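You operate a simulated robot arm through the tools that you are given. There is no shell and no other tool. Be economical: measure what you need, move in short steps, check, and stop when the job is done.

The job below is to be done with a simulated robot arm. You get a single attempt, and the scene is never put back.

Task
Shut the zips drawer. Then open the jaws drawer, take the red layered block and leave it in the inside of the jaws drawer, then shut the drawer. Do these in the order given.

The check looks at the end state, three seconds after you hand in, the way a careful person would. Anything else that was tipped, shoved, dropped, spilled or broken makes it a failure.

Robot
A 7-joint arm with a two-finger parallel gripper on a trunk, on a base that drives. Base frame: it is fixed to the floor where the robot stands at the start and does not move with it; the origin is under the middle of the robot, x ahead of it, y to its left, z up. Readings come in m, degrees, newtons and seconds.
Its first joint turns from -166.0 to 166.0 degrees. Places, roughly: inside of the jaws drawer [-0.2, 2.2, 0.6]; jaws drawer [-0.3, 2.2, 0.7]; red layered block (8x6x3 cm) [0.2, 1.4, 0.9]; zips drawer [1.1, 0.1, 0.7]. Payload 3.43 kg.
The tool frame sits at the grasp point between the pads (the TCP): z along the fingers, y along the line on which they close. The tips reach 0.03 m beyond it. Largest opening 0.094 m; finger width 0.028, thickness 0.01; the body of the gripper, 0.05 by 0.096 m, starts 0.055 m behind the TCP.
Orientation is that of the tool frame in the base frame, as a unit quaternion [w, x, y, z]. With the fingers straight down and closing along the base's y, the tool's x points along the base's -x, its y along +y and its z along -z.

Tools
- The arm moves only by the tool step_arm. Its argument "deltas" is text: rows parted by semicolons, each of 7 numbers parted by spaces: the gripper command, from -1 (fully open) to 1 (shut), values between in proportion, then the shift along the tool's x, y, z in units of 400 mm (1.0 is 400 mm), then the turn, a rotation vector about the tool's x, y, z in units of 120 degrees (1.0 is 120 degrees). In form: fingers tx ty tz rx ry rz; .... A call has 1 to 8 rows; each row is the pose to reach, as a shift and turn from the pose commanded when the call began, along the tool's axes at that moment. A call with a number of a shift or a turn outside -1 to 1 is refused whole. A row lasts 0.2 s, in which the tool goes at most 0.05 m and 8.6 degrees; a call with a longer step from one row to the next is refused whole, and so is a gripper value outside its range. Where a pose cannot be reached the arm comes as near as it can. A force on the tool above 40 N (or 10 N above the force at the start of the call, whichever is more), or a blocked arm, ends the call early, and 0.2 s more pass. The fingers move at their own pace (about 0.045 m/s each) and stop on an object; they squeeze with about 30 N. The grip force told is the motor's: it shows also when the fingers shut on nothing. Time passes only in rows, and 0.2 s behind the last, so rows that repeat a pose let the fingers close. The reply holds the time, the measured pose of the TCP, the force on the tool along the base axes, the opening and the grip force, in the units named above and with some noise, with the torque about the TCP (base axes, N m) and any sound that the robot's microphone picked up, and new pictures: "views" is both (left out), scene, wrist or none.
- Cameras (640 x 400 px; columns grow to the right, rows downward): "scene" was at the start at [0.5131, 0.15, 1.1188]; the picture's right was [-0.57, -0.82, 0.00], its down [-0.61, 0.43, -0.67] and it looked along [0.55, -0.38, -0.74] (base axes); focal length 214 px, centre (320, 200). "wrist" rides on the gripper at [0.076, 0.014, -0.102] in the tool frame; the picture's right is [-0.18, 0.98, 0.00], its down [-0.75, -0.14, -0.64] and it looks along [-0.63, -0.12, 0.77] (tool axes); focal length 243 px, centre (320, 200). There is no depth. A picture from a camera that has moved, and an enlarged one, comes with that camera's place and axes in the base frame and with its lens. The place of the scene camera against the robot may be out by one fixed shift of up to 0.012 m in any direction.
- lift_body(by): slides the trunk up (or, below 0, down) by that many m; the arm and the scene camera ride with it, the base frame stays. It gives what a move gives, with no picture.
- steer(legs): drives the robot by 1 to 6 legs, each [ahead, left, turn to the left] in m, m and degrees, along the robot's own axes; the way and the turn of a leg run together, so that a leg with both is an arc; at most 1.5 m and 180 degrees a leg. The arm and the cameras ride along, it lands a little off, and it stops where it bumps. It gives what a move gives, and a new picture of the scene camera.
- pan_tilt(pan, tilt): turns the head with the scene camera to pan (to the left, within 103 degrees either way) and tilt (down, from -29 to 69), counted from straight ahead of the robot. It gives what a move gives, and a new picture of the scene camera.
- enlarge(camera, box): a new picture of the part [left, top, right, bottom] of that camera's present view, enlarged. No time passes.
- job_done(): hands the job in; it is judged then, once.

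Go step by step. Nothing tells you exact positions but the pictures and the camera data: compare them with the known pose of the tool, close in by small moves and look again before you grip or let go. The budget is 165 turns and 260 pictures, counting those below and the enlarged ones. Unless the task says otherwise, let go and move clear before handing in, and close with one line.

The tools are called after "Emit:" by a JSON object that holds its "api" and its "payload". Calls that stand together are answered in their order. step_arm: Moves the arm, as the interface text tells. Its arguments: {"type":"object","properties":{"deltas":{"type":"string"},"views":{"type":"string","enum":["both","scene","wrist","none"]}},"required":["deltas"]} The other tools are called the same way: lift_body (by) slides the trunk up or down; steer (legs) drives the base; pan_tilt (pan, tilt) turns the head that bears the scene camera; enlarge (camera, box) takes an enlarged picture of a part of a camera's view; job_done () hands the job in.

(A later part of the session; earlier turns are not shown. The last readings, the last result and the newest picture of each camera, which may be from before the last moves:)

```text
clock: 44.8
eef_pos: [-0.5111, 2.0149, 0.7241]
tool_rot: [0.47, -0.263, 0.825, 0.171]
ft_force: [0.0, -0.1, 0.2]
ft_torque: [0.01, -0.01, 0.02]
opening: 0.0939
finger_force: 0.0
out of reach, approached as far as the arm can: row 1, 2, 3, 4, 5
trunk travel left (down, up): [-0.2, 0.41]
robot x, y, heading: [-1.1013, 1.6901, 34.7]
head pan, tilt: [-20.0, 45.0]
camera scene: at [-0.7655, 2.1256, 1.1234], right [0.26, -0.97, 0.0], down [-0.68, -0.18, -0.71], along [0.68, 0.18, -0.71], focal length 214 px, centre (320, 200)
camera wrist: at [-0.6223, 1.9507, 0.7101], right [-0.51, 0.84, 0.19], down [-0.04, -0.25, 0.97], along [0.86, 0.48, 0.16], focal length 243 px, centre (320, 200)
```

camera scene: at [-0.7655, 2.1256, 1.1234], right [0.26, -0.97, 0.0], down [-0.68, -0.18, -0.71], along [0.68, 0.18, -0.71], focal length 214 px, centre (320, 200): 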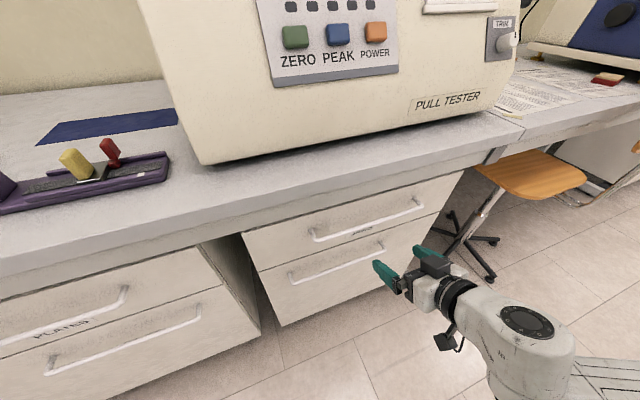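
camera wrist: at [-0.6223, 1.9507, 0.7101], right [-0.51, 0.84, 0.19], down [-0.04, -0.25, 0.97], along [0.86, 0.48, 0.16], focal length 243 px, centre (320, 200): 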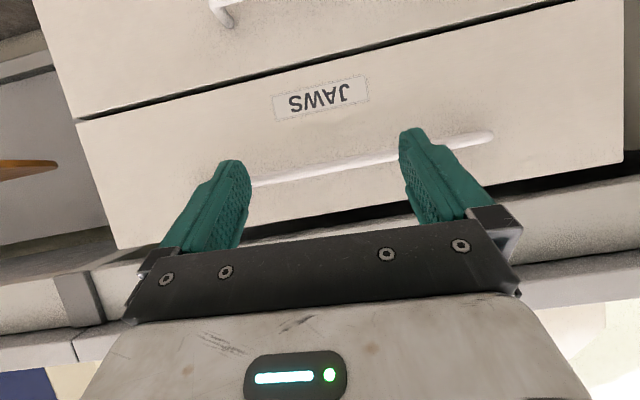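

The wrist ray puts the bar at z≈0.718, matching. I now roll the gripper 90° so the fingers straddle the bar vertically.

Emit:
{"api": "step_arm", "payload": {"deltas": "-1 0 0 0 0 0 0.07;-1 0 0 0 0 0 0.14;-1 0 0 0 0 0 0.21;-1 0 0 0 0 0 0.28;-1 0 0 0 0 0 0.35;-1 0 0 0 0 0 0.42;-1 0 0 0 0 0 0.49;-1 0 0 0 0 0 0.56", "views": "none"}}

Emit:
{"api": "step_arm", "payload": {"deltas": "-1 0 0 0 0 0 0.07;-1 0 0 0 0 0 0.13;-1 0 0 0 0 0 0.19;-1 0 0 0 0 0 0.19"}}

```text
clock: 46.6
eef_pos: [-0.5106, 2.0158, 0.7235]
tool_rot: [0.295, 0.239, 0.833, 0.402]
ft_force: [-0.3, -0.5, -0.7]
ft_torque: [-0.02, 0.01, -0.01]
opening: 0.0941
finger_force: 0.1
trunk travel left (down, up): [-0.2, 0.41]
robot x, y, heading: [-1.1033, 1.6898, 34.9]
head pan, tilt: [-20.0, 45.0]
```

```text
clock: 47.6
eef_pos: [-0.5104, 2.0155, 0.7246]
tool_rot: [0.21, 0.399, 0.77, 0.452]
ft_force: [0.7, 0.1, 0.0]
ft_torque: [0.02, -0.02, -0.01]
opening: 0.0939
finger_force: 0.1
trunk travel left (down, up): [-0.2, 0.41]
robot x, y, heading: [-1.1033, 1.6912, 34.8]
head pan, tilt: [-20.0, 45.0]
camera scene: at [-0.7655, 2.1258, 1.1232], right [0.26, -0.97, 0.0], down [-0.68, -0.18, -0.71], along [0.68, 0.18, -0.71], focal length 214 px, centre (320, 200)
camera wrist: at [-0.6204, 2.0254, 0.7909], right [0.53, 0.12, 0.84], down [-0.05, -0.98, 0.17], along [0.85, -0.13, -0.51], focal length 243 px, centre (320, 200)
```

scene: 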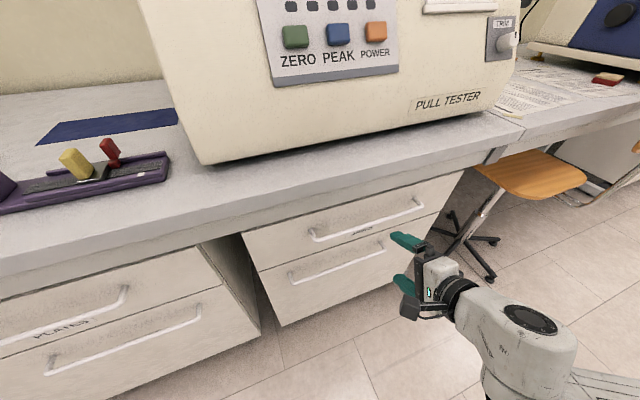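
wrist: 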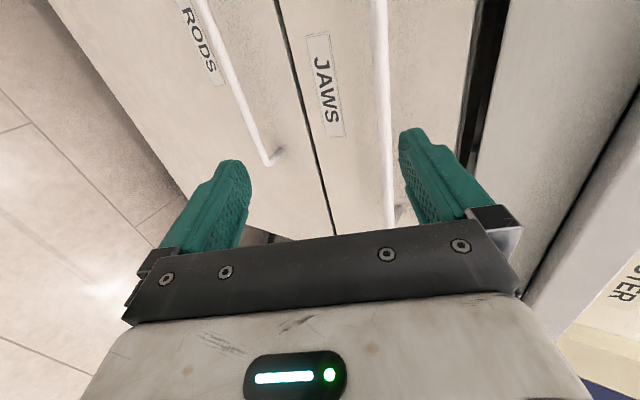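

The fingers straddle the bar's height. I narrow the opening to 4 cm and advance horizontally until the bar sits between the pads.

Emit:
{"api": "step_arm", "payload": {"deltas": "0.15 0.0 0.03 0.052 0 0 0;0.15 0 0.06 0.104 0 0 0;0.15 0 0.09 0.156 0 0 0;0.15 0 0.11 0.19 0 0 0;0.15 0 0.122 0.212 0 0 0;0.15 0 0.13 0.225 0 0 0"}}

```text
clock: 49.0
eef_pos: [-0.4269, 2.0783, 0.724]
tool_rot: [0.21, 0.398, 0.77, 0.452]
ft_force: [-0.5, -0.6, -0.4]
ft_torque: [-0.01, 0.02, -0.02]
opening: 0.0399
finger_force: 0.1
trunk travel left (down, up): [-0.2, 0.41]
robot x, y, heading: [-1.104, 1.694, 35.0]
head pan, tilt: [-20.0, 45.0]
camera scene: at [-0.7654, 2.1258, 1.1232], right [0.26, -0.97, 0.0], down [-0.68, -0.18, -0.71], along [0.68, 0.18, -0.71], focal length 214 px, centre (320, 200)
camera wrist: at [-0.5364, 2.0875, 0.7903], right [0.53, 0.12, 0.84], down [-0.05, -0.98, 0.17], along [0.85, -0.13, -0.51], focal length 243 px, centre (320, 200)
```

scene: 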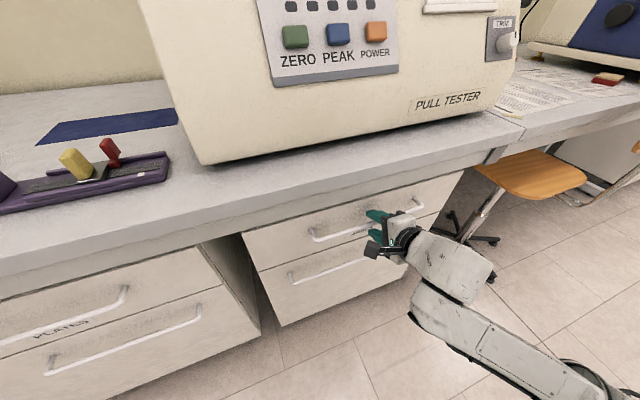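
wrist: 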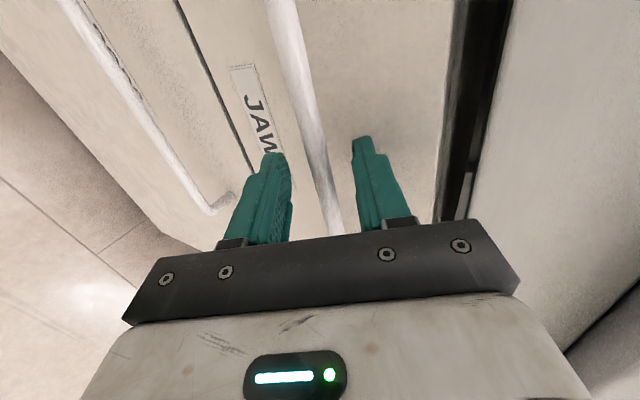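

The bar lies between the pads. I close on it.

Emit:
{"api": "step_arm", "payload": {"deltas": "1 0 0 0 0 0 0;1 0 0 0 0 0 0;1 0 0 0 0 0 0;1 0 0 0 0 0 0;1 0 0 0 0 0 0", "views": "wrist"}}

```text
clock: 50.2
eef_pos: [-0.4265, 2.0766, 0.7224]
tool_rot: [0.211, 0.397, 0.77, 0.452]
ft_force: [2.1, 0.6, 9.5]
ft_torque: [-0.84, -0.82, 0.69]
opening: 0.0122
finger_force: 44.8
trunk travel left (down, up): [-0.2, 0.41]
robot x, y, heading: [-1.105, 1.6929, 34.9]
head pan, tilt: [-20.0, 45.0]
camera wrist: at [-0.5368, 2.0874, 0.7909], right [0.52, 0.12, 0.84], down [-0.05, -0.98, 0.17], along [0.85, -0.13, -0.51], focal length 243 px, centre (320, 200)
```

wrist: 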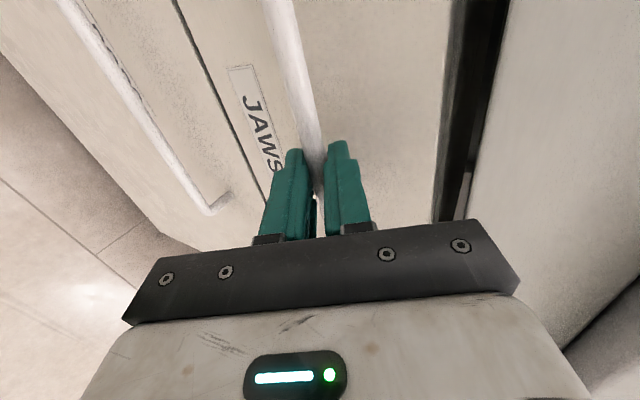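

The bar is gripped at 12 mm. I pull by reversing the base, first 0.1 m.

Emit:
{"api": "steer", "payload": {"legs": [[-0.1, 0, 0]]}}

```text
clock: 51.3
eef_pos: [-0.5086, 2.0187, 0.7229]
tool_rot: [0.211, 0.399, 0.77, 0.451]
ft_force: [7.3, -7.0, 13.7]
ft_torque: [-0.7, -0.72, 0.77]
opening: 0.0121
finger_force: 44.7
trunk travel left (down, up): [-0.2, 0.41]
robot x, y, heading: [-1.1791, 1.6342, 34.8]
head pan, tilt: [-20.0, 45.0]
camera scene: at [-0.8472, 2.0678, 1.1234], right [0.26, -0.97, 0.0], down [-0.68, -0.18, -0.71], along [0.68, 0.18, -0.71], focal length 214 px, centre (320, 200)
```

scene: 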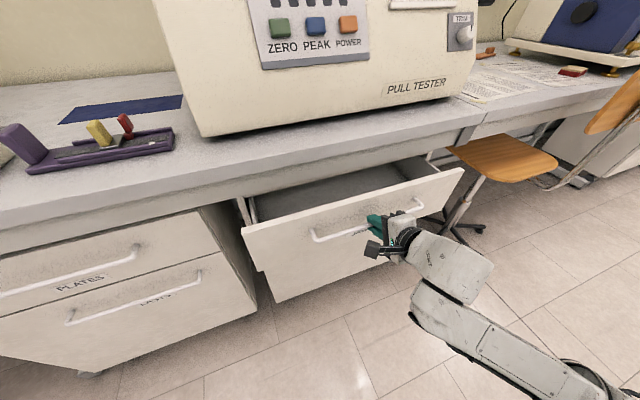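

It slides well. The other desk's foot is near (-1.68, 1.7) behind me, so I pull the rest with the arm instead.

Emit:
{"api": "step_arm", "payload": {"deltas": "1 0 -0.025 -0.0433 0 0 0;1 0 -0.05 -0.0866 0 0 0;1 0 -0.075 -0.13 0 0 0;1 0 -0.1 -0.173 0 0 0;1 0 -0.125 -0.2165 0 0 0;1 0 -0.125 -0.2165 0 0 0"}}

```text
clock: 52.7
eef_pos: [-0.5899, 1.9605, 0.7239]
tool_rot: [0.211, 0.398, 0.77, 0.452]
ft_force: [-4.8, 5.0, 1.0]
ft_torque: [-1.05, -0.81, 0.54]
opening: 0.0124
finger_force: 44.5
trunk travel left (down, up): [-0.2, 0.41]
robot x, y, heading: [-1.1802, 1.6332, 34.9]
head pan, tilt: [-20.0, 45.0]
camera scene: at [-0.8473, 2.0683, 1.1231], right [0.26, -0.97, 0.0], down [-0.68, -0.18, -0.71], along [0.68, 0.18, -0.71], focal length 214 px, centre (320, 200)
camera wrist: at [-0.6987, 1.9702, 0.791], right [0.52, 0.12, 0.84], down [-0.05, -0.98, 0.18], along [0.85, -0.14, -0.51], focal length 243 px, centre (320, 200)
```

scene: 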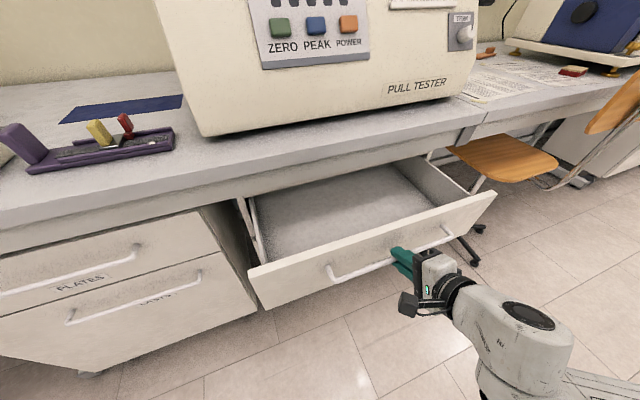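
wrist: 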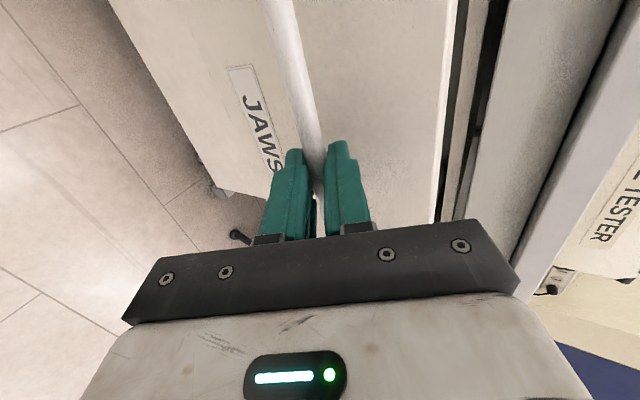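

The drawer is about 0.2 m open. I release with a small opening and withdraw along the finger axis.

Emit:
{"api": "step_arm", "payload": {"deltas": "0.15 0 0 0 0 0 0;0.15 0 0 0 0 0 0;0.15 0 0 0 0 0 0;0.15 0 0 -0.06 0 0 0;0.15 0 0 -0.12 0 0 0;0.15 0 0 -0.18 0 0 0;0.15 0 0 -0.24 0 0 0"}}

```text
clock: 54.3
eef_pos: [-0.5874, 1.959, 0.7229]
tool_rot: [0.21, 0.399, 0.77, 0.452]
ft_force: [0.5, -0.1, 0.5]
ft_torque: [0.0, -0.01, 0.0]
opening: 0.0401
finger_force: 0.1
out of reach, approached as far as the arm can: row 4, 5, 6, 7
trunk travel left (down, up): [-0.2, 0.41]
robot x, y, heading: [-1.1814, 1.6311, 35.3]
head pan, tilt: [-20.0, 45.0]
camera scene: at [-0.847, 2.0681, 1.1232], right [0.26, -0.97, 0.0], down [-0.68, -0.18, -0.71], along [0.68, 0.18, -0.71], focal length 214 px, centre (320, 200)
camera wrist: at [-0.6981, 1.9699, 0.7913], right [0.52, 0.12, 0.84], down [-0.05, -0.98, 0.17], along [0.85, -0.14, -0.51], focal length 243 px, centre (320, 200)
```

scene: 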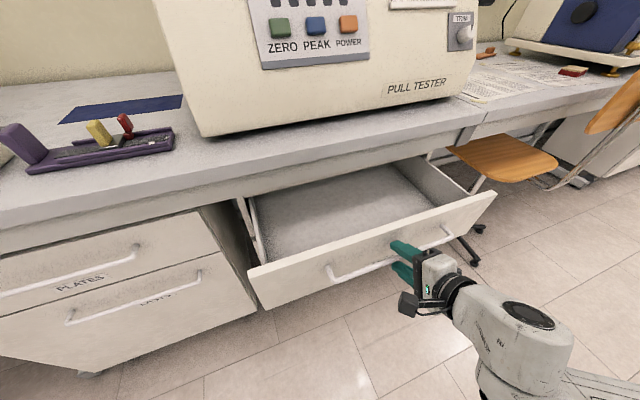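
wrist: 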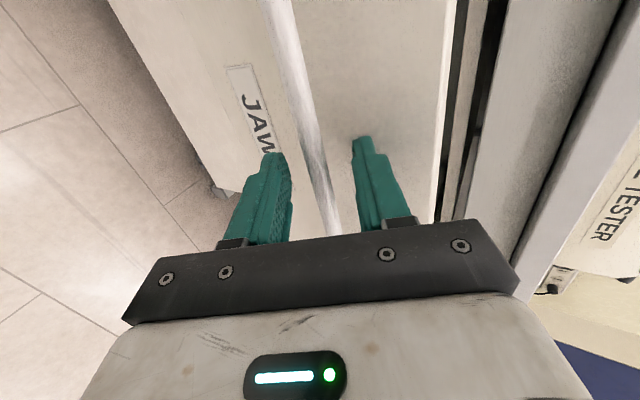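

The arm is at its fold limit, so I back the base off a little, slightly to the right, to free the fingers from the bar.

Emit:
{"api": "steer", "payload": {"legs": [[-0.09, -0.03, 0]]}}

```text
clock: 55.4
eef_pos: [-0.6446, 1.8828, 0.7235]
tool_rot: [0.211, 0.399, 0.77, 0.452]
ft_force: [0.0, 0.5, 0.3]
ft_torque: [-0.01, 0.02, -0.01]
opening: 0.0401
finger_force: 0.1
trunk travel left (down, up): [-0.2, 0.41]
robot x, y, heading: [-1.2404, 1.5573, 35.0]
head pan, tilt: [-20.0, 45.0]
camera scene: at [-0.9034, 1.9914, 1.1231], right [0.26, -0.97, 0.0], down [-0.68, -0.18, -0.71], along [0.68, 0.18, -0.71], focal length 214 px, centre (320, 200)
```

scene: 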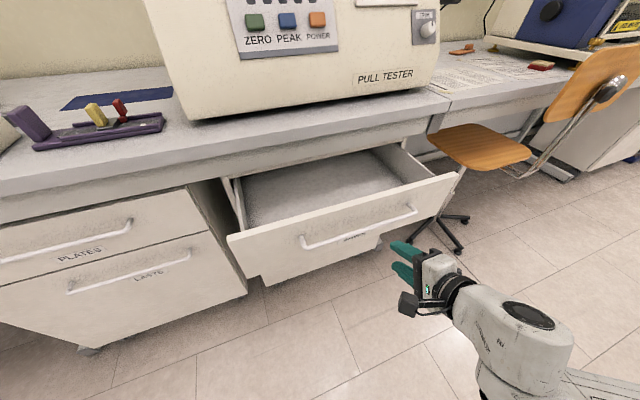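

The gripper is clear of the bar. I undo the roll.

Emit:
{"api": "step_arm", "payload": {"deltas": "0.15 0 0 0 0 0 -0.07;0.15 0 0 0 0 0 -0.14;0.15 0 0 0 0 0 -0.21;0.15 0 0 0 0 0 -0.28;0.15 0 0 0 0 0 -0.35;0.15 0 0 0 0 0 -0.42;0.15 0 0 0 0 0 -0.49;0.15 0 0 0 0 0 -0.56", "views": "none"}}

Emit:
{"api": "step_arm", "payload": {"deltas": "0.15 0 0 0 0 0 -0.07;0.15 0 0 0 0 0 -0.13;0.15 0 0 0 0 0 -0.19;0.15 0 0 0 0 0 -0.19", "views": "scene"}}

```text
clock: 57.2
eef_pos: [-0.6443, 1.8832, 0.7239]
tool_rot: [0.426, -0.095, 0.862, 0.259]
ft_force: [-0.1, 0.4, -0.9]
ft_torque: [-0.02, 0.03, -0.02]
opening: 0.0399
finger_force: 0.0
trunk travel left (down, up): [-0.2, 0.41]
robot x, y, heading: [-1.2401, 1.5556, 34.9]
head pan, tilt: [-20.0, 45.0]
```

```text
clock: 58.2
eef_pos: [-0.6444, 1.8825, 0.7226]
tool_rot: [0.469, -0.263, 0.826, 0.169]
ft_force: [-0.4, 0.1, -0.5]
ft_torque: [0.03, -0.01, -0.02]
opening: 0.0401
finger_force: 0.0
trunk travel left (down, up): [-0.2, 0.41]
robot x, y, heading: [-1.2382, 1.5617, 35.0]
head pan, tilt: [-20.0, 45.0]
camera scene: at [-0.9034, 1.9914, 1.1232], right [0.26, -0.97, 0.0], down [-0.68, -0.18, -0.71], along [0.68, 0.18, -0.71], focal length 214 px, centre (320, 200)
```

scene: 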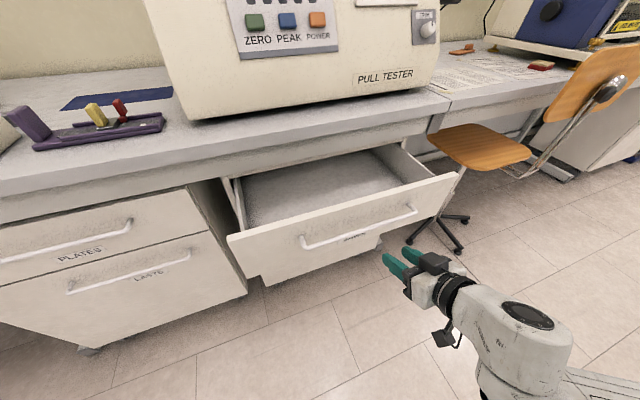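

Roll undone. Now I raise the tool and pitch it back towards straight down.

Emit:
{"api": "step_arm", "payload": {"deltas": "0.15 -0.09 0 -0.052 0 0.057 0;0.15 -0.18 0 -0.104 0 0.113 0;0.15 -0.27 0 -0.156 0 0.17 0;0.15 -0.36 0 -0.208 0 0.226 0;0.15 -0.45 0 -0.26 0 0.283 0;0.15 -0.541 0 -0.3125 0 0.339 0;0.15 -0.541 0 -0.3125 0 0.339 0", "views": "scene"}}

Emit:
{"api": "lift_body", "payload": {"by": 0.3}}

```text
clock: 59.8
eef_pos: [-0.639, 1.8771, 0.973]
tool_rot: [0.148, -0.304, 0.938, 0.076]
ft_force: [-0.3, 0.3, 0.8]
ft_torque: [0.0, 0.0, 0.0]
opening: 0.04
finger_force: 0.0
out of reach, approached as far as the arm can: row 1, 2, 3, 4, 5
trunk travel left (down, up): [-0.2, 0.41]
robot x, y, heading: [-1.2392, 1.556, 34.7]
head pan, tilt: [-20.0, 45.0]
camera scene: at [-0.9033, 1.9913, 1.1231], right [0.26, -0.97, 0.0], down [-0.68, -0.18, -0.71], along [0.68, 0.18, -0.71], focal length 214 px, centre (320, 200)
```

scene: 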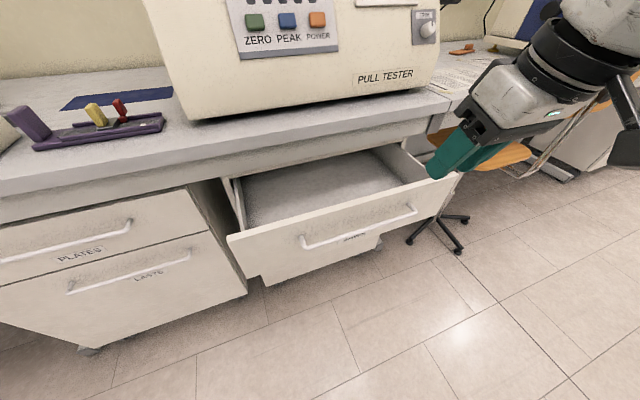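

```text
clock: 62.8
eef_pos: [-0.6373, 1.8776, 1.2749]
tool_rot: [0.15, -0.303, 0.938, 0.077]
ft_force: [0.2, 0.3, -0.5]
ft_torque: [0.0, -0.02, 0.01]
opening: 0.0397
finger_force: 0.1
trunk travel left (down, up): [-0.5, 0.11]
robot x, y, heading: [-1.2391, 1.5556, 35.0]
head pan, tilt: [-20.0, 45.0]
```

The tool is at z 1.27, above the stool's backrest. I drive right then forward towards a spot near (-0.56, 1.2) from where the block is in reach.

Emit:
{"api": "steer", "payload": {"legs": [[0, -0.675, 0], [0.35, 0, 0]]}}

Emit:
{"api": "pan_tilt", "payload": {"pan": -40, "tilt": 45}}

```text
clock: 68.5
eef_pos: [0.0426, 1.5242, 1.2748]
tool_rot: [0.15, -0.304, 0.938, 0.077]
ft_force: [0.0, 0.5, -0.5]
ft_torque: [-0.01, -0.01, -0.01]
opening: 0.0402
finger_force: 0.0
trunk travel left (down, up): [-0.5, 0.11]
robot x, y, heading: [-0.5565, 1.2041, 35.0]
head pan, tilt: [-20.0, 45.0]
camera scene: at [-0.2211, 1.637, 1.4232], right [0.26, -0.97, 0.0], down [-0.68, -0.18, -0.71], along [0.68, 0.18, -0.71], focal length 214 px, centre (320, 200)
```

scene: 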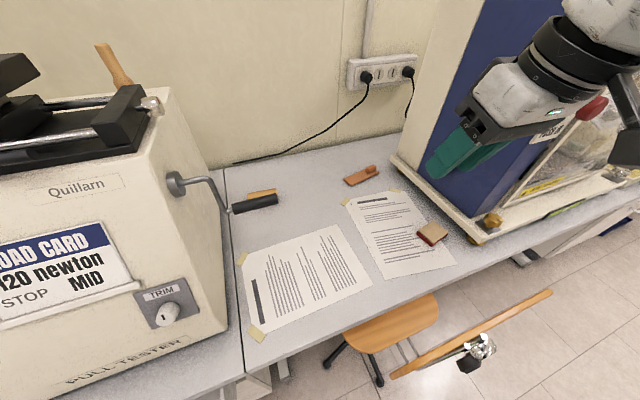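

```text
clock: 69.3
eef_pos: [0.044, 1.5242, 1.2749]
tool_rot: [0.15, -0.304, 0.938, 0.079]
ft_force: [0.1, 0.4, -0.1]
ft_torque: [0.02, -0.04, 0.03]
opening: 0.0403
finger_force: 0.1
trunk travel left (down, up): [-0.5, 0.11]
robot x, y, heading: [-0.5568, 1.2044, 35.1]
head pan, tilt: [-40.0, 45.0]
camera scene: at [-0.2185, 1.6089, 1.4232], right [-0.09, -1.0, 0.0], down [-0.7, 0.06, -0.71], along [0.7, -0.06, -0.71], focal length 214 px, centre (320, 200)
```

scene: 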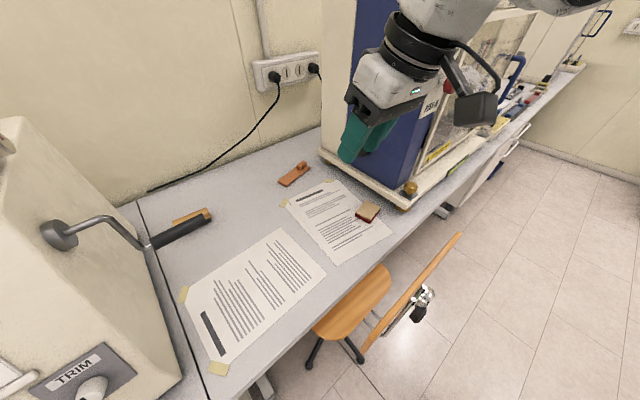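

Emit:
{"api": "enlarge", "payload": {"camera": "scene", "box": [300, 160, 480, 280]}}

Emit:
{"api": "step_arm", "payload": {"deltas": "-1 0 0 0 0 0 0;-1 0 0 0 0 0 0;-1 0 0 0 0 0 0", "views": "wrist"}}

```text
3.33 times, centred on (390, 220) of scene
camera zoom: at [-0.2185, 1.6089, 1.4232], right [-0.09, -1.0, 0.0], down [-0.7, 0.06, -0.71], along [0.7, -0.06, -0.71], focal length 715 px, centre (87, 133)
```

zoom: 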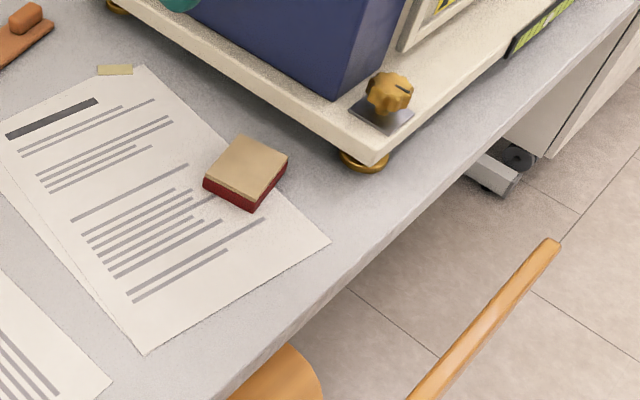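

```text
clock: 70.1
eef_pos: [0.0438, 1.5241, 1.2751]
tool_rot: [0.15, -0.304, 0.938, 0.077]
ft_force: [0.6, -0.8, 0.5]
ft_torque: [0.03, 0.01, -0.01]
opening: 0.094
finger_force: 0.0
trunk travel left (down, up): [-0.5, 0.11]
robot x, y, heading: [-0.5604, 1.2027, 35.1]
head pan, tilt: [-40.0, 45.0]
camera wrist: at [-0.0471, 1.4686, 1.3484], right [-0.44, 0.89, 0.11], down [0.51, 0.15, 0.85], along [0.74, 0.43, -0.52], focal length 243 px, centre (320, 200)
```

wrist: 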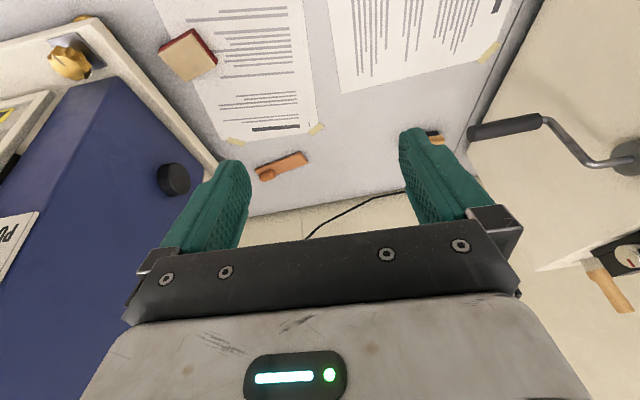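

Stereo puts the block's top centre at (0.232, 1.413, 0.906), short side along about 54°, with the impact tester's base 6 cm beside it. I level the tool and move part way.

Emit:
{"api": "step_arm", "payload": {"deltas": "-1 -0.02 -0.061 0.056 0 0.039 0;-1 -0.041 -0.122 0.112 0 0.077 0;-1 -0.062 -0.184 0.169 0 0.116 0;-1 -0.083 -0.245 0.225 0 0.154 0;-1 -0.083 -0.245 0.225 0 0.154 0"}}

```text
clock: 71.3
eef_pos: [0.1495, 1.4853, 1.1951]
tool_rot: [-0.003, -0.313, 0.949, 0.026]
ft_force: [-0.2, -0.2, 0.3]
ft_torque: [0.0, 0.02, 0.02]
opening: 0.0938
finger_force: 0.0
trunk travel left (down, up): [-0.5, 0.11]
robot x, y, heading: [-0.5567, 1.204, 34.9]
head pan, tilt: [-40.0, 45.0]
camera scene: at [-0.2184, 1.6089, 1.4231], right [-0.09, -1.0, 0.0], down [-0.7, 0.06, -0.71], along [0.7, -0.06, -0.71], focal length 214 px, centre (320, 200)
camera wrist: at [0.0819, 1.4455, 1.2984], right [-0.44, 0.9, 0.05], down [0.7, 0.3, 0.64], along [0.56, 0.32, -0.76], focal length 243 px, centre (320, 200)
```

scene: 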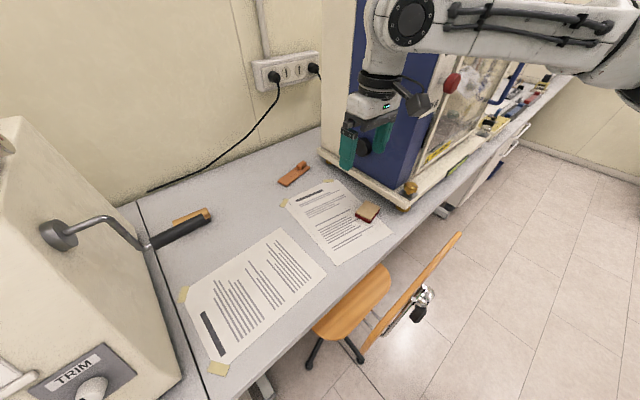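
wrist: 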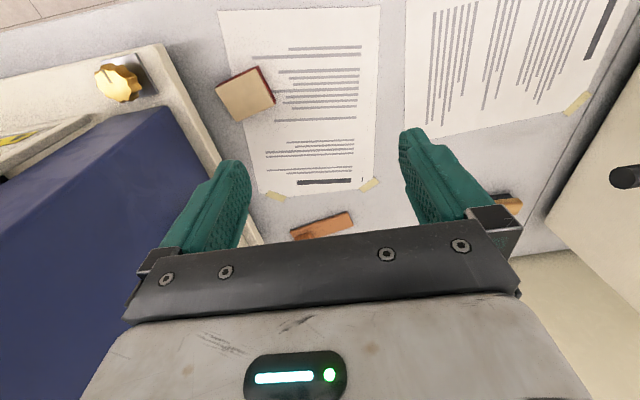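

The forearm passes well above the stool. Now I yaw the gripper to align the closing axis with the block's short side while lowering a bit.

Emit:
{"api": "step_arm", "payload": {"deltas": "-1 -0.004 -0.02 0.024 0 0 0.07;-1 -0.008 -0.041 0.048 0 0 0.14;-1 -0.012 -0.062 0.071 0 0 0.21;-1 -0.016 -0.083 0.095 0 0 0.28;-1 -0.021 -0.103 0.119 0 0 0.35;-1 -0.025 -0.124 0.143 0 0 0.42;-1 -0.029 -0.145 0.167 0 0 0.49;-1 -0.033 -0.165 0.19 0 0 0.56"}}

```text
clock: 73.1
eef_pos: [0.1985, 1.443, 1.1179]
tool_rot: [-0.017, 0.266, 0.964, 0.02]
ft_force: [-0.1, 1.0, 0.4]
ft_torque: [-0.01, -0.01, 0.02]
opening: 0.0942
finger_force: 0.1
trunk travel left (down, up): [-0.5, 0.11]
robot x, y, heading: [-0.553, 1.2018, 35.1]
head pan, tilt: [-40.0, 45.0]
camera scene: at [-0.2185, 1.6089, 1.4232], right [-0.09, -1.0, 0.0], down [-0.7, 0.06, -0.71], along [0.7, -0.06, -0.71], focal length 214 px, centre (320, 200)
camera wrist: at [0.1412, 1.4884, 1.2241], right [0.66, 0.75, 0.02], down [0.59, -0.54, 0.6], along [0.46, -0.39, -0.8], focal length 243 px, centre (320, 200)
```

scene: 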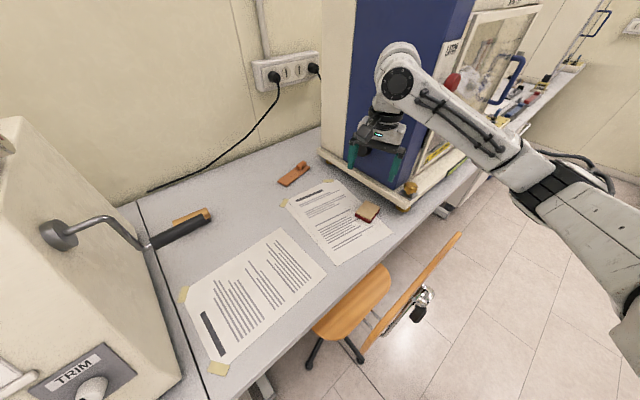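
wrist: 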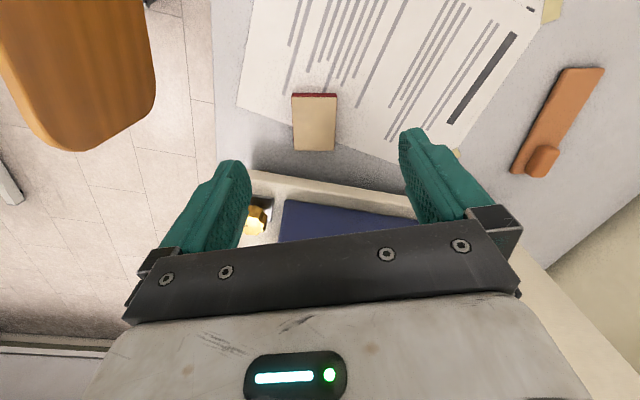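

The block appears aligned with the wrist camera: short axis at about 48.5°, centre (0.229, 1.412). I correct yaw by 10.5°, level the small tilt, centre over it and lower to z 1.03.

Emit:
{"api": "step_arm", "payload": {"deltas": "-1 -0.035 -0.009 0.073 0.005 -0.007 0.029;-1 -0.07 -0.018 0.147 0.01 -0.014 0.059;-1 -0.105 -0.027 0.22 0.014 -0.021 0.088;-1 -0.105 -0.027 0.22 0.014 -0.021 0.088"}}

```text
clock: 74.1
eef_pos: [0.2264, 1.4175, 1.0272]
tool_rot: [-0.002, 0.353, 0.936, -0.001]
ft_force: [-1.1, -0.6, -0.8]
ft_torque: [0.01, -0.02, 0.01]
opening: 0.0939
finger_force: 0.0
trunk travel left (down, up): [-0.5, 0.11]
robot x, y, heading: [-0.5553, 1.2029, 35.2]
head pan, tilt: [-40.0, 45.0]
camera scene: at [-0.2184, 1.6089, 1.4231], right [-0.09, -1.0, 0.0], down [-0.7, 0.06, -0.71], along [0.7, -0.06, -0.71], focal length 214 px, centre (320, 200)
camera wrist: at [0.1783, 1.4765, 1.1302], right [0.79, 0.62, 0.0], down [0.47, -0.6, 0.64], along [0.39, -0.51, -0.77], focal length 243 px, centre (320, 200)
```

scene: 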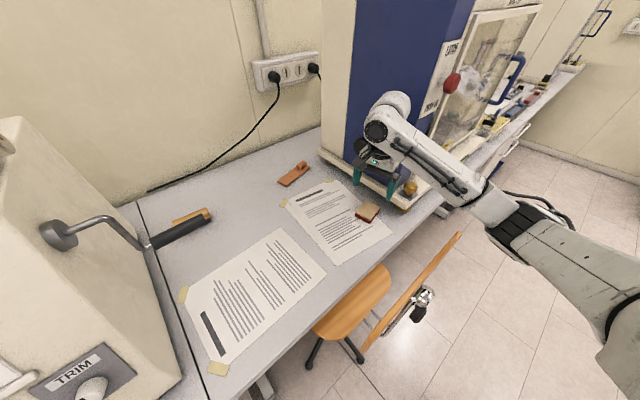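
wrist: 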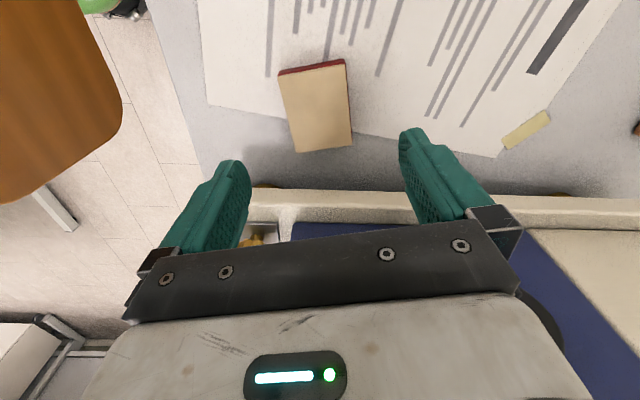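

The gripper is nearly over the block, but I want to check the forearm's clearance over the stool's backrest before lowering.

Emit:
{"api": "pan_tilt", "payload": {"pan": -75, "tilt": 35}}

```text
clock: 75.1
eef_pos: [0.2263, 1.4173, 1.0263]
tool_rot: [-0.002, 0.352, 0.936, 0.0]
ft_force: [0.2, 0.3, -0.3]
ft_torque: [0.0, 0.03, 0.03]
opening: 0.0938
finger_force: 0.1
trunk travel left (down, up): [-0.5, 0.11]
robot x, y, heading: [-0.555, 1.2006, 34.9]
head pan, tilt: [-75.0, 35.0]
camera scene: at [-0.232, 1.5594, 1.4379], right [-0.64, -0.77, 0.0], down [-0.44, 0.37, -0.82], along [0.63, -0.53, -0.57], focal length 214 px, centre (320, 200)
```

scene: 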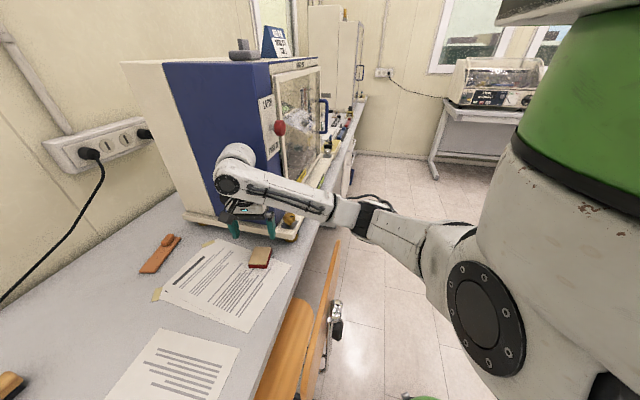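

The elbow hangs near the backrest in this posture, so lowering here is unsafe. I raise the tool so the elbow goes high, planning to lower the trunk instead, which brings the arm in from above.

Emit:
{"api": "step_arm", "payload": {"deltas": "-1 0 0 -0.11 0 0 0;-1 0 0 -0.22 0 0 0;-1 0 0 -0.33 0 0 0;-1 0 0 -0.44 0 0 0;-1 0 0 -0.55 0 0 0;-1 0 0 -0.66 0 0 0;-1 0 0 -0.77 0 0 0;-1 0 0 -0.8 0 0 0", "views": "scene"}}

```text
clock: 76.9
eef_pos: [0.2274, 1.416, 1.3466]
tool_rot: [-0.001, 0.353, 0.936, -0.001]
ft_force: [-0.1, 0.4, 0.3]
ft_torque: [0.02, -0.05, 0.01]
opening: 0.0938
finger_force: 0.1
trunk travel left (down, up): [-0.5, 0.11]
robot x, y, heading: [-0.5568, 1.2024, 35.0]
head pan, tilt: [-75.0, 35.0]
camera scene: at [-0.2321, 1.5594, 1.438], right [-0.64, -0.77, 0.0], down [-0.44, 0.37, -0.82], along [0.63, -0.53, -0.57], focal length 214 px, centre (320, 200)
```

scene: 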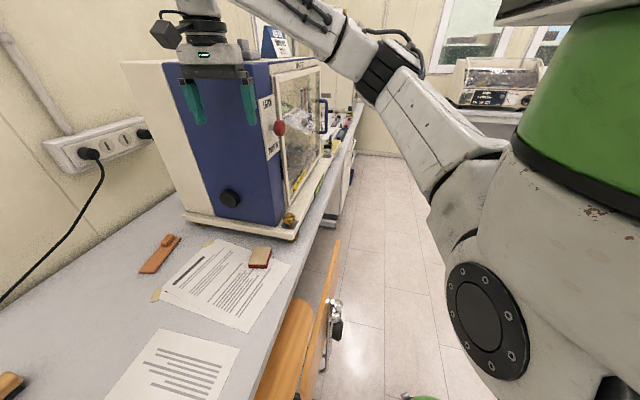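

The elbow now sits to the right of the backrest's end with about 7 cm clearance, and its shape moves rigidly with the trunk. I lower the trunk 0.25 m and look.

Emit:
{"api": "lift_body", "payload": {"by": -0.25}}

Emit:
{"api": "step_arm", "payload": {"deltas": "-1 0 0 0 0 0 0"}}

```text
clock: 79.5
eef_pos: [0.2278, 1.4161, 1.0972]
tool_rot: [0.0, 0.353, 0.936, -0.001]
ft_force: [-0.8, -0.7, 0.7]
ft_torque: [-0.03, -0.02, -0.01]
opening: 0.0941
finger_force: 0.1
trunk travel left (down, up): [-0.25, 0.36]
robot x, y, heading: [-0.5556, 1.2053, 35.0]
head pan, tilt: [-75.0, 35.0]
```

```text
clock: 79.9
eef_pos: [0.2274, 1.4157, 1.0965]
tool_rot: [-0.002, 0.353, 0.936, 0.0]
ft_force: [0.1, -0.2, 0.0]
ft_torque: [-0.02, -0.01, 0.02]
opening: 0.094
finger_force: 0.0
trunk travel left (down, up): [-0.25, 0.36]
robot x, y, heading: [-0.5562, 1.2042, 35.2]
head pan, tilt: [-75.0, 35.0]
camera scene: at [-0.232, 1.5593, 1.188], right [-0.64, -0.77, 0.0], down [-0.44, 0.37, -0.82], along [0.63, -0.53, -0.57], focal length 214 px, centre (320, 200)
camera wrist: at [0.18, 1.4762, 1.2002], right [0.79, 0.62, 0.0], down [0.47, -0.6, 0.64], along [0.39, -0.51, -0.77], focal length 243 px, centre (320, 200)
```

scene: 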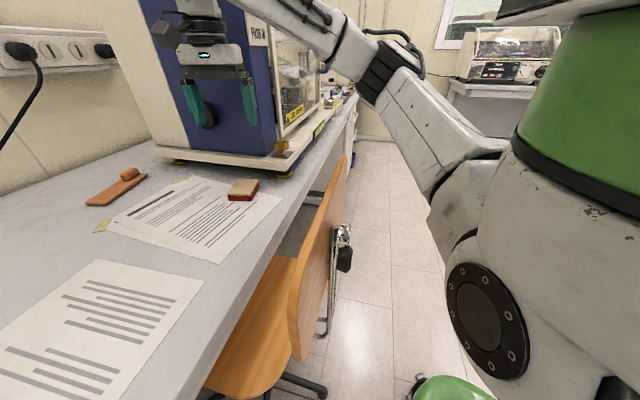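
wrist: 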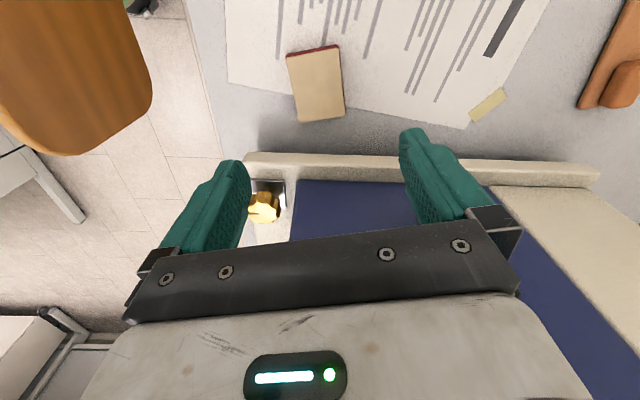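

The backrest's end is at (0.07, 1.235, 1.0); the forearm would pass it with too thin a margin. I shift the arm left by 15 cm and then the base right by the same, so the elbow hangs further from the stool.

Emit:
{"api": "step_arm", "payload": {"deltas": "-1 0.091 0.022 0 0 0 0;-1 0.182 0.044 0 0 0 0;-1 0.273 0.066 0 0 0 0;-1 0.365 0.089 0 0 0 0;-1 0.365 0.089 0 0 0 0", "views": "scene"}}

```text
clock: 81.1
eef_pos: [0.1416, 1.5413, 1.0954]
tool_rot: [-0.001, 0.353, 0.936, 0.0]
ft_force: [0.9, -0.3, -0.2]
ft_torque: [0.0, -0.04, 0.0]
opening: 0.0941
finger_force: 0.1
trunk travel left (down, up): [-0.25, 0.36]
robot x, y, heading: [-0.5525, 1.2025, 35.1]
head pan, tilt: [-75.0, 35.0]
camera scene: at [-0.2321, 1.5594, 1.188], right [-0.64, -0.77, 0.0], down [-0.44, 0.37, -0.82], along [0.63, -0.53, -0.57], focal length 214 px, centre (320, 200)
```

scene: 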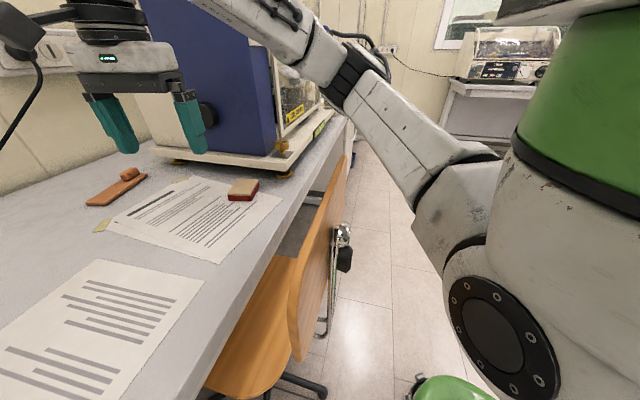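

The elbow hardly followed. Now the base moves right 0.15 m.

Emit:
{"api": "steer", "payload": {"legs": [[0, -0.14, 0]]}}

Emit:
{"api": "step_arm", "payload": {"deltas": "-1 0 0 0 0 0 0", "views": "wrist"}}

```text
clock: 82.4
eef_pos: [0.2237, 1.4249, 1.0962]
tool_rot: [-0.001, 0.353, 0.936, -0.001]
ft_force: [0.4, 0.9, 0.3]
ft_torque: [-0.01, -0.01, 0.03]
opening: 0.0941
finger_force: 0.1
trunk travel left (down, up): [-0.25, 0.36]
robot x, y, heading: [-0.4752, 1.0858, 35.1]
head pan, tilt: [-75.0, 35.0]
camera scene: at [-0.1517, 1.4449, 1.188], right [-0.64, -0.77, 0.0], down [-0.44, 0.37, -0.82], along [0.63, -0.53, -0.57], focal length 214 px, centre (320, 200)
```

scene: 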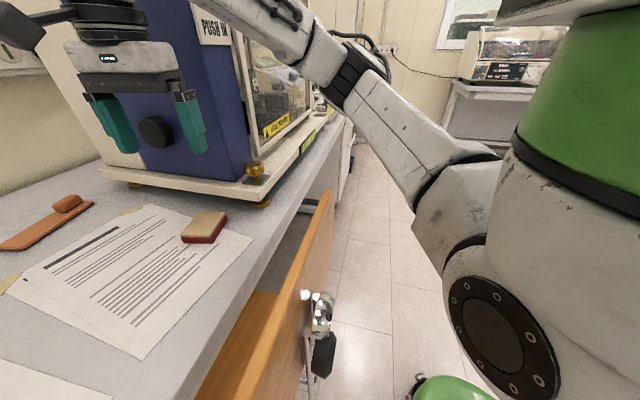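

```text
clock: 82.8
eef_pos: [0.2223, 1.4254, 1.0972]
tool_rot: [-0.001, 0.354, 0.935, 0.0]
ft_force: [-0.4, -0.6, 0.7]
ft_torque: [-0.02, -0.02, 0.02]
opening: 0.0941
finger_force: 0.0
trunk travel left (down, up): [-0.25, 0.36]
robot x, y, heading: [-0.4742, 1.0895, 34.8]
head pan, tilt: [-75.0, 35.0]
camera wrist: at [0.1746, 1.4852, 1.1998], right [0.79, 0.62, 0.0], down [0.47, -0.6, 0.64], along [0.39, -0.51, -0.77], focal length 243 px, centre (320, 200)
```

wrist: 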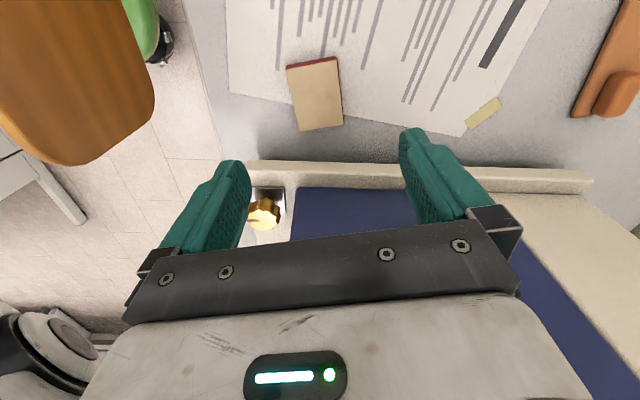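

The head boom now stands beside the backrest and would hit it when the trunk lowers. I will raise the trunk, swing the arm right relative to the base, then turn the base left so the head is clear of the stool.

Emit:
{"api": "lift_body", "payload": {"by": 0.3}}

```text
clock: 85.8
eef_pos: [0.2224, 1.4254, 1.3964]
tool_rot: [-0.001, 0.354, 0.935, -0.001]
ft_force: [-1.0, 1.4, 0.0]
ft_torque: [-0.01, -0.02, 0.0]
opening: 0.0941
finger_force: 0.2
trunk travel left (down, up): [-0.55, 0.06]
robot x, y, heading: [-0.4763, 1.0881, 34.9]
head pan, tilt: [-75.0, 35.0]
```

Raised. Now I draw the tool back towards the robot axis.

Emit:
{"api": "step_arm", "payload": {"deltas": "-1 0.041 -0.098 0 0 0 0;-1 0.083 -0.195 0 0 0 0;-1 0.124 -0.293 0 0 0 0;-1 0.165 -0.39 0 0 0 0;-1 0.165 -0.39 0 0 0 0", "views": "scene"}}

```text
clock: 87.0
eef_pos: [0.0693, 1.3503, 1.3971]
tool_rot: [-0.001, 0.353, 0.935, -0.001]
ft_force: [-0.2, 0.3, -0.1]
ft_torque: [0.03, -0.02, 0.02]
opening: 0.0941
finger_force: 0.1
trunk travel left (down, up): [-0.55, 0.06]
robot x, y, heading: [-0.4744, 1.0871, 34.9]
head pan, tilt: [-75.0, 35.0]
camera scene: at [-0.1518, 1.4447, 1.488], right [-0.64, -0.77, 0.0], down [-0.44, 0.37, -0.82], along [0.63, -0.53, -0.57], focal length 214 px, centre (320, 200)
```

scene: 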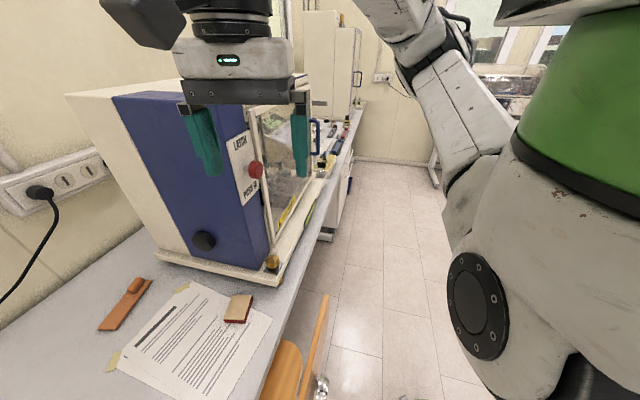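

Good clearance. I swing the arm 37° right about the robot's axis, tool turning along, then turn the base 37° left to bring it back.

Emit:
{"api": "step_arm", "payload": {"deltas": "-1 -0.11 -0.0515 0 0 0 0.0383;-1 -0.215 -0.1115 0 0 0 0.0767;-1 -0.315 -0.18 0 0 0 0.115;-1 -0.41 -0.256 0 0 0 0.1533;-1 -0.4975 -0.339 0 0 0 0.1917;-1 -0.5785 -0.4295 0 0 0 0.23;-1 -0.652 -0.526 0 0 0 0.2683;-1 -0.7175 -0.628 0 0 0 0.3067", "views": "scene"}}

```text
clock: 88.8
eef_pos: [0.1199, 0.9714, 1.3963]
tool_rot: [0.0, 0.631, 0.776, -0.001]
ft_force: [0.0, -1.0, -0.7]
ft_torque: [0.0, 0.0, -0.01]
opening: 0.094
finger_force: 0.1
trunk travel left (down, up): [-0.55, 0.06]
robot x, y, heading: [-0.4748, 1.0889, 35.2]
head pan, tilt: [-75.0, 35.0]
camera scene: at [-0.1518, 1.4448, 1.488], right [-0.64, -0.77, 0.0], down [-0.44, 0.37, -0.82], along [0.63, -0.53, -0.57], focal length 214 px, centre (320, 200)
```

scene: 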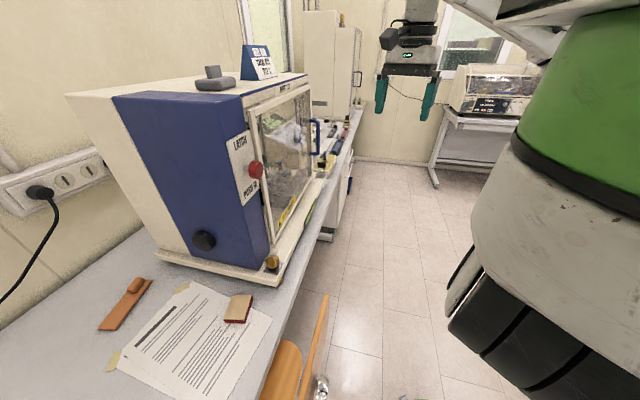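

Now I turn the base left by 37°.

Emit:
{"api": "steer", "payload": {"legs": [[0, 0, 37]]}}

Emit:
{"api": "pan_tilt", "payload": {"pan": -95, "tilt": 35}}

```text
clock: 91.0
eef_pos: [0.0691, 1.3538, 1.3953]
tool_rot: [-0.001, 0.353, 0.936, -0.001]
ft_force: [0.1, -0.4, -0.1]
ft_torque: [-0.01, -0.03, -0.02]
opening: 0.0941
finger_force: 0.1
trunk travel left (down, up): [-0.55, 0.06]
robot x, y, heading: [-0.4765, 1.0859, 72.1]
head pan, tilt: [-75.0, 35.0]
camera scene: at [-0.4303, 1.5641, 1.488], right [-0.05, -1.0, 0.0], down [-0.57, 0.03, -0.82], along [0.82, -0.04, -0.57], focal length 214 px, centre (320, 200)
```

scene: 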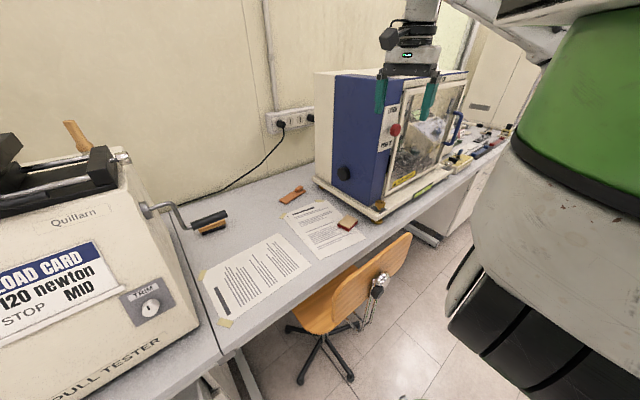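

```text
clock: 91.8
eef_pos: [0.069, 1.3551, 1.3954]
tool_rot: [-0.001, 0.351, 0.936, 0.0]
ft_force: [0.8, 1.1, 0.2]
ft_torque: [-0.05, 0.02, 0.0]
opening: 0.0938
finger_force: 0.0
trunk travel left (down, up): [-0.55, 0.06]
robot x, y, heading: [-0.4752, 1.0856, 72.0]
head pan, tilt: [-95.0, 35.0]
camera scene: at [-0.4371, 1.5344, 1.488], right [-0.39, -0.92, 0.0], down [-0.53, 0.22, -0.82], along [0.75, -0.32, -0.57], focal length 214 px, centre (320, 200)
```

scene: 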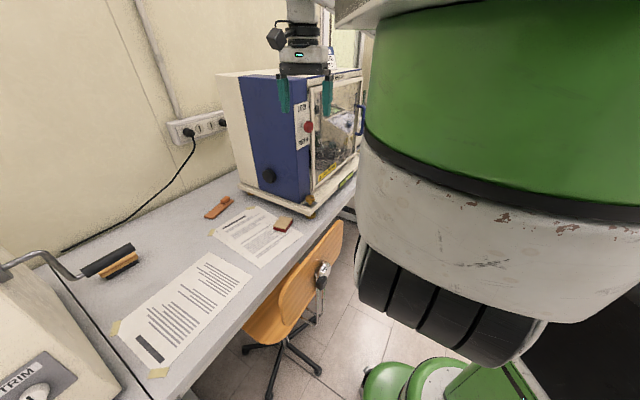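

The head is clear of the stool now. I extend the tool back out over the block.

Emit:
{"api": "step_arm", "payload": {"deltas": "-1 -0.052 0.093 0 0 0 0;-1 -0.104 0.186 0 0 0 0;-1 -0.155 0.278 0 0 0 0;-1 -0.207 0.371 0 0 0 0;-1 -0.207 0.371 0 0 0 0", "views": "wrist"}}

Emit:
{"api": "pan_tilt", "payload": {"pan": -78, "tilt": 25}}

```text
clock: 93.0
eef_pos: [0.2301, 1.4116, 1.3953]
tool_rot: [0.0, 0.351, 0.936, 0.0]
ft_force: [-0.5, 0.4, -0.4]
ft_torque: [0.0, -0.02, -0.03]
opening: 0.0941
finger_force: 0.0
trunk travel left (down, up): [-0.55, 0.06]
robot x, y, heading: [-0.4758, 1.0915, 71.9]
head pan, tilt: [-95.0, 35.0]
camera wrist: at [0.1822, 1.4722, 1.4984], right [0.79, 0.62, 0.0], down [0.48, -0.6, 0.64], along [0.4, -0.51, -0.77], focal length 243 px, centre (320, 200)
```

wrist: 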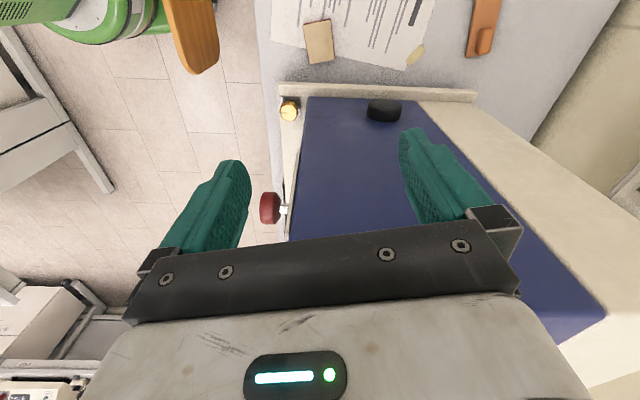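

```text
clock: 93.8
eef_pos: [0.2306, 1.4129, 1.3963]
tool_rot: [-0.001, 0.352, 0.936, -0.001]
ft_force: [0.7, -0.3, 0.4]
ft_torque: [-0.01, 0.02, 0.03]
opening: 0.0944
finger_force: 0.1
trunk travel left (down, up): [-0.55, 0.06]
robot x, y, heading: [-0.4734, 1.0923, 71.9]
head pan, tilt: [-78.0, 25.0]
camera scene: at [-0.4265, 1.5591, 1.5037], right [-0.11, -0.99, 0.0], down [-0.42, 0.04, -0.91], along [0.9, -0.1, -0.42], focal length 214 px, centre (320, 200)
```

scene: 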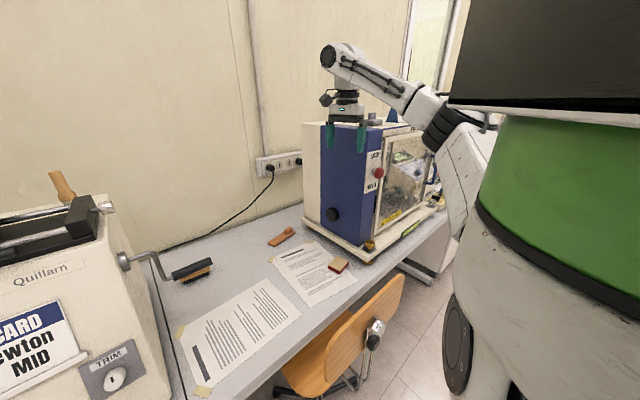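

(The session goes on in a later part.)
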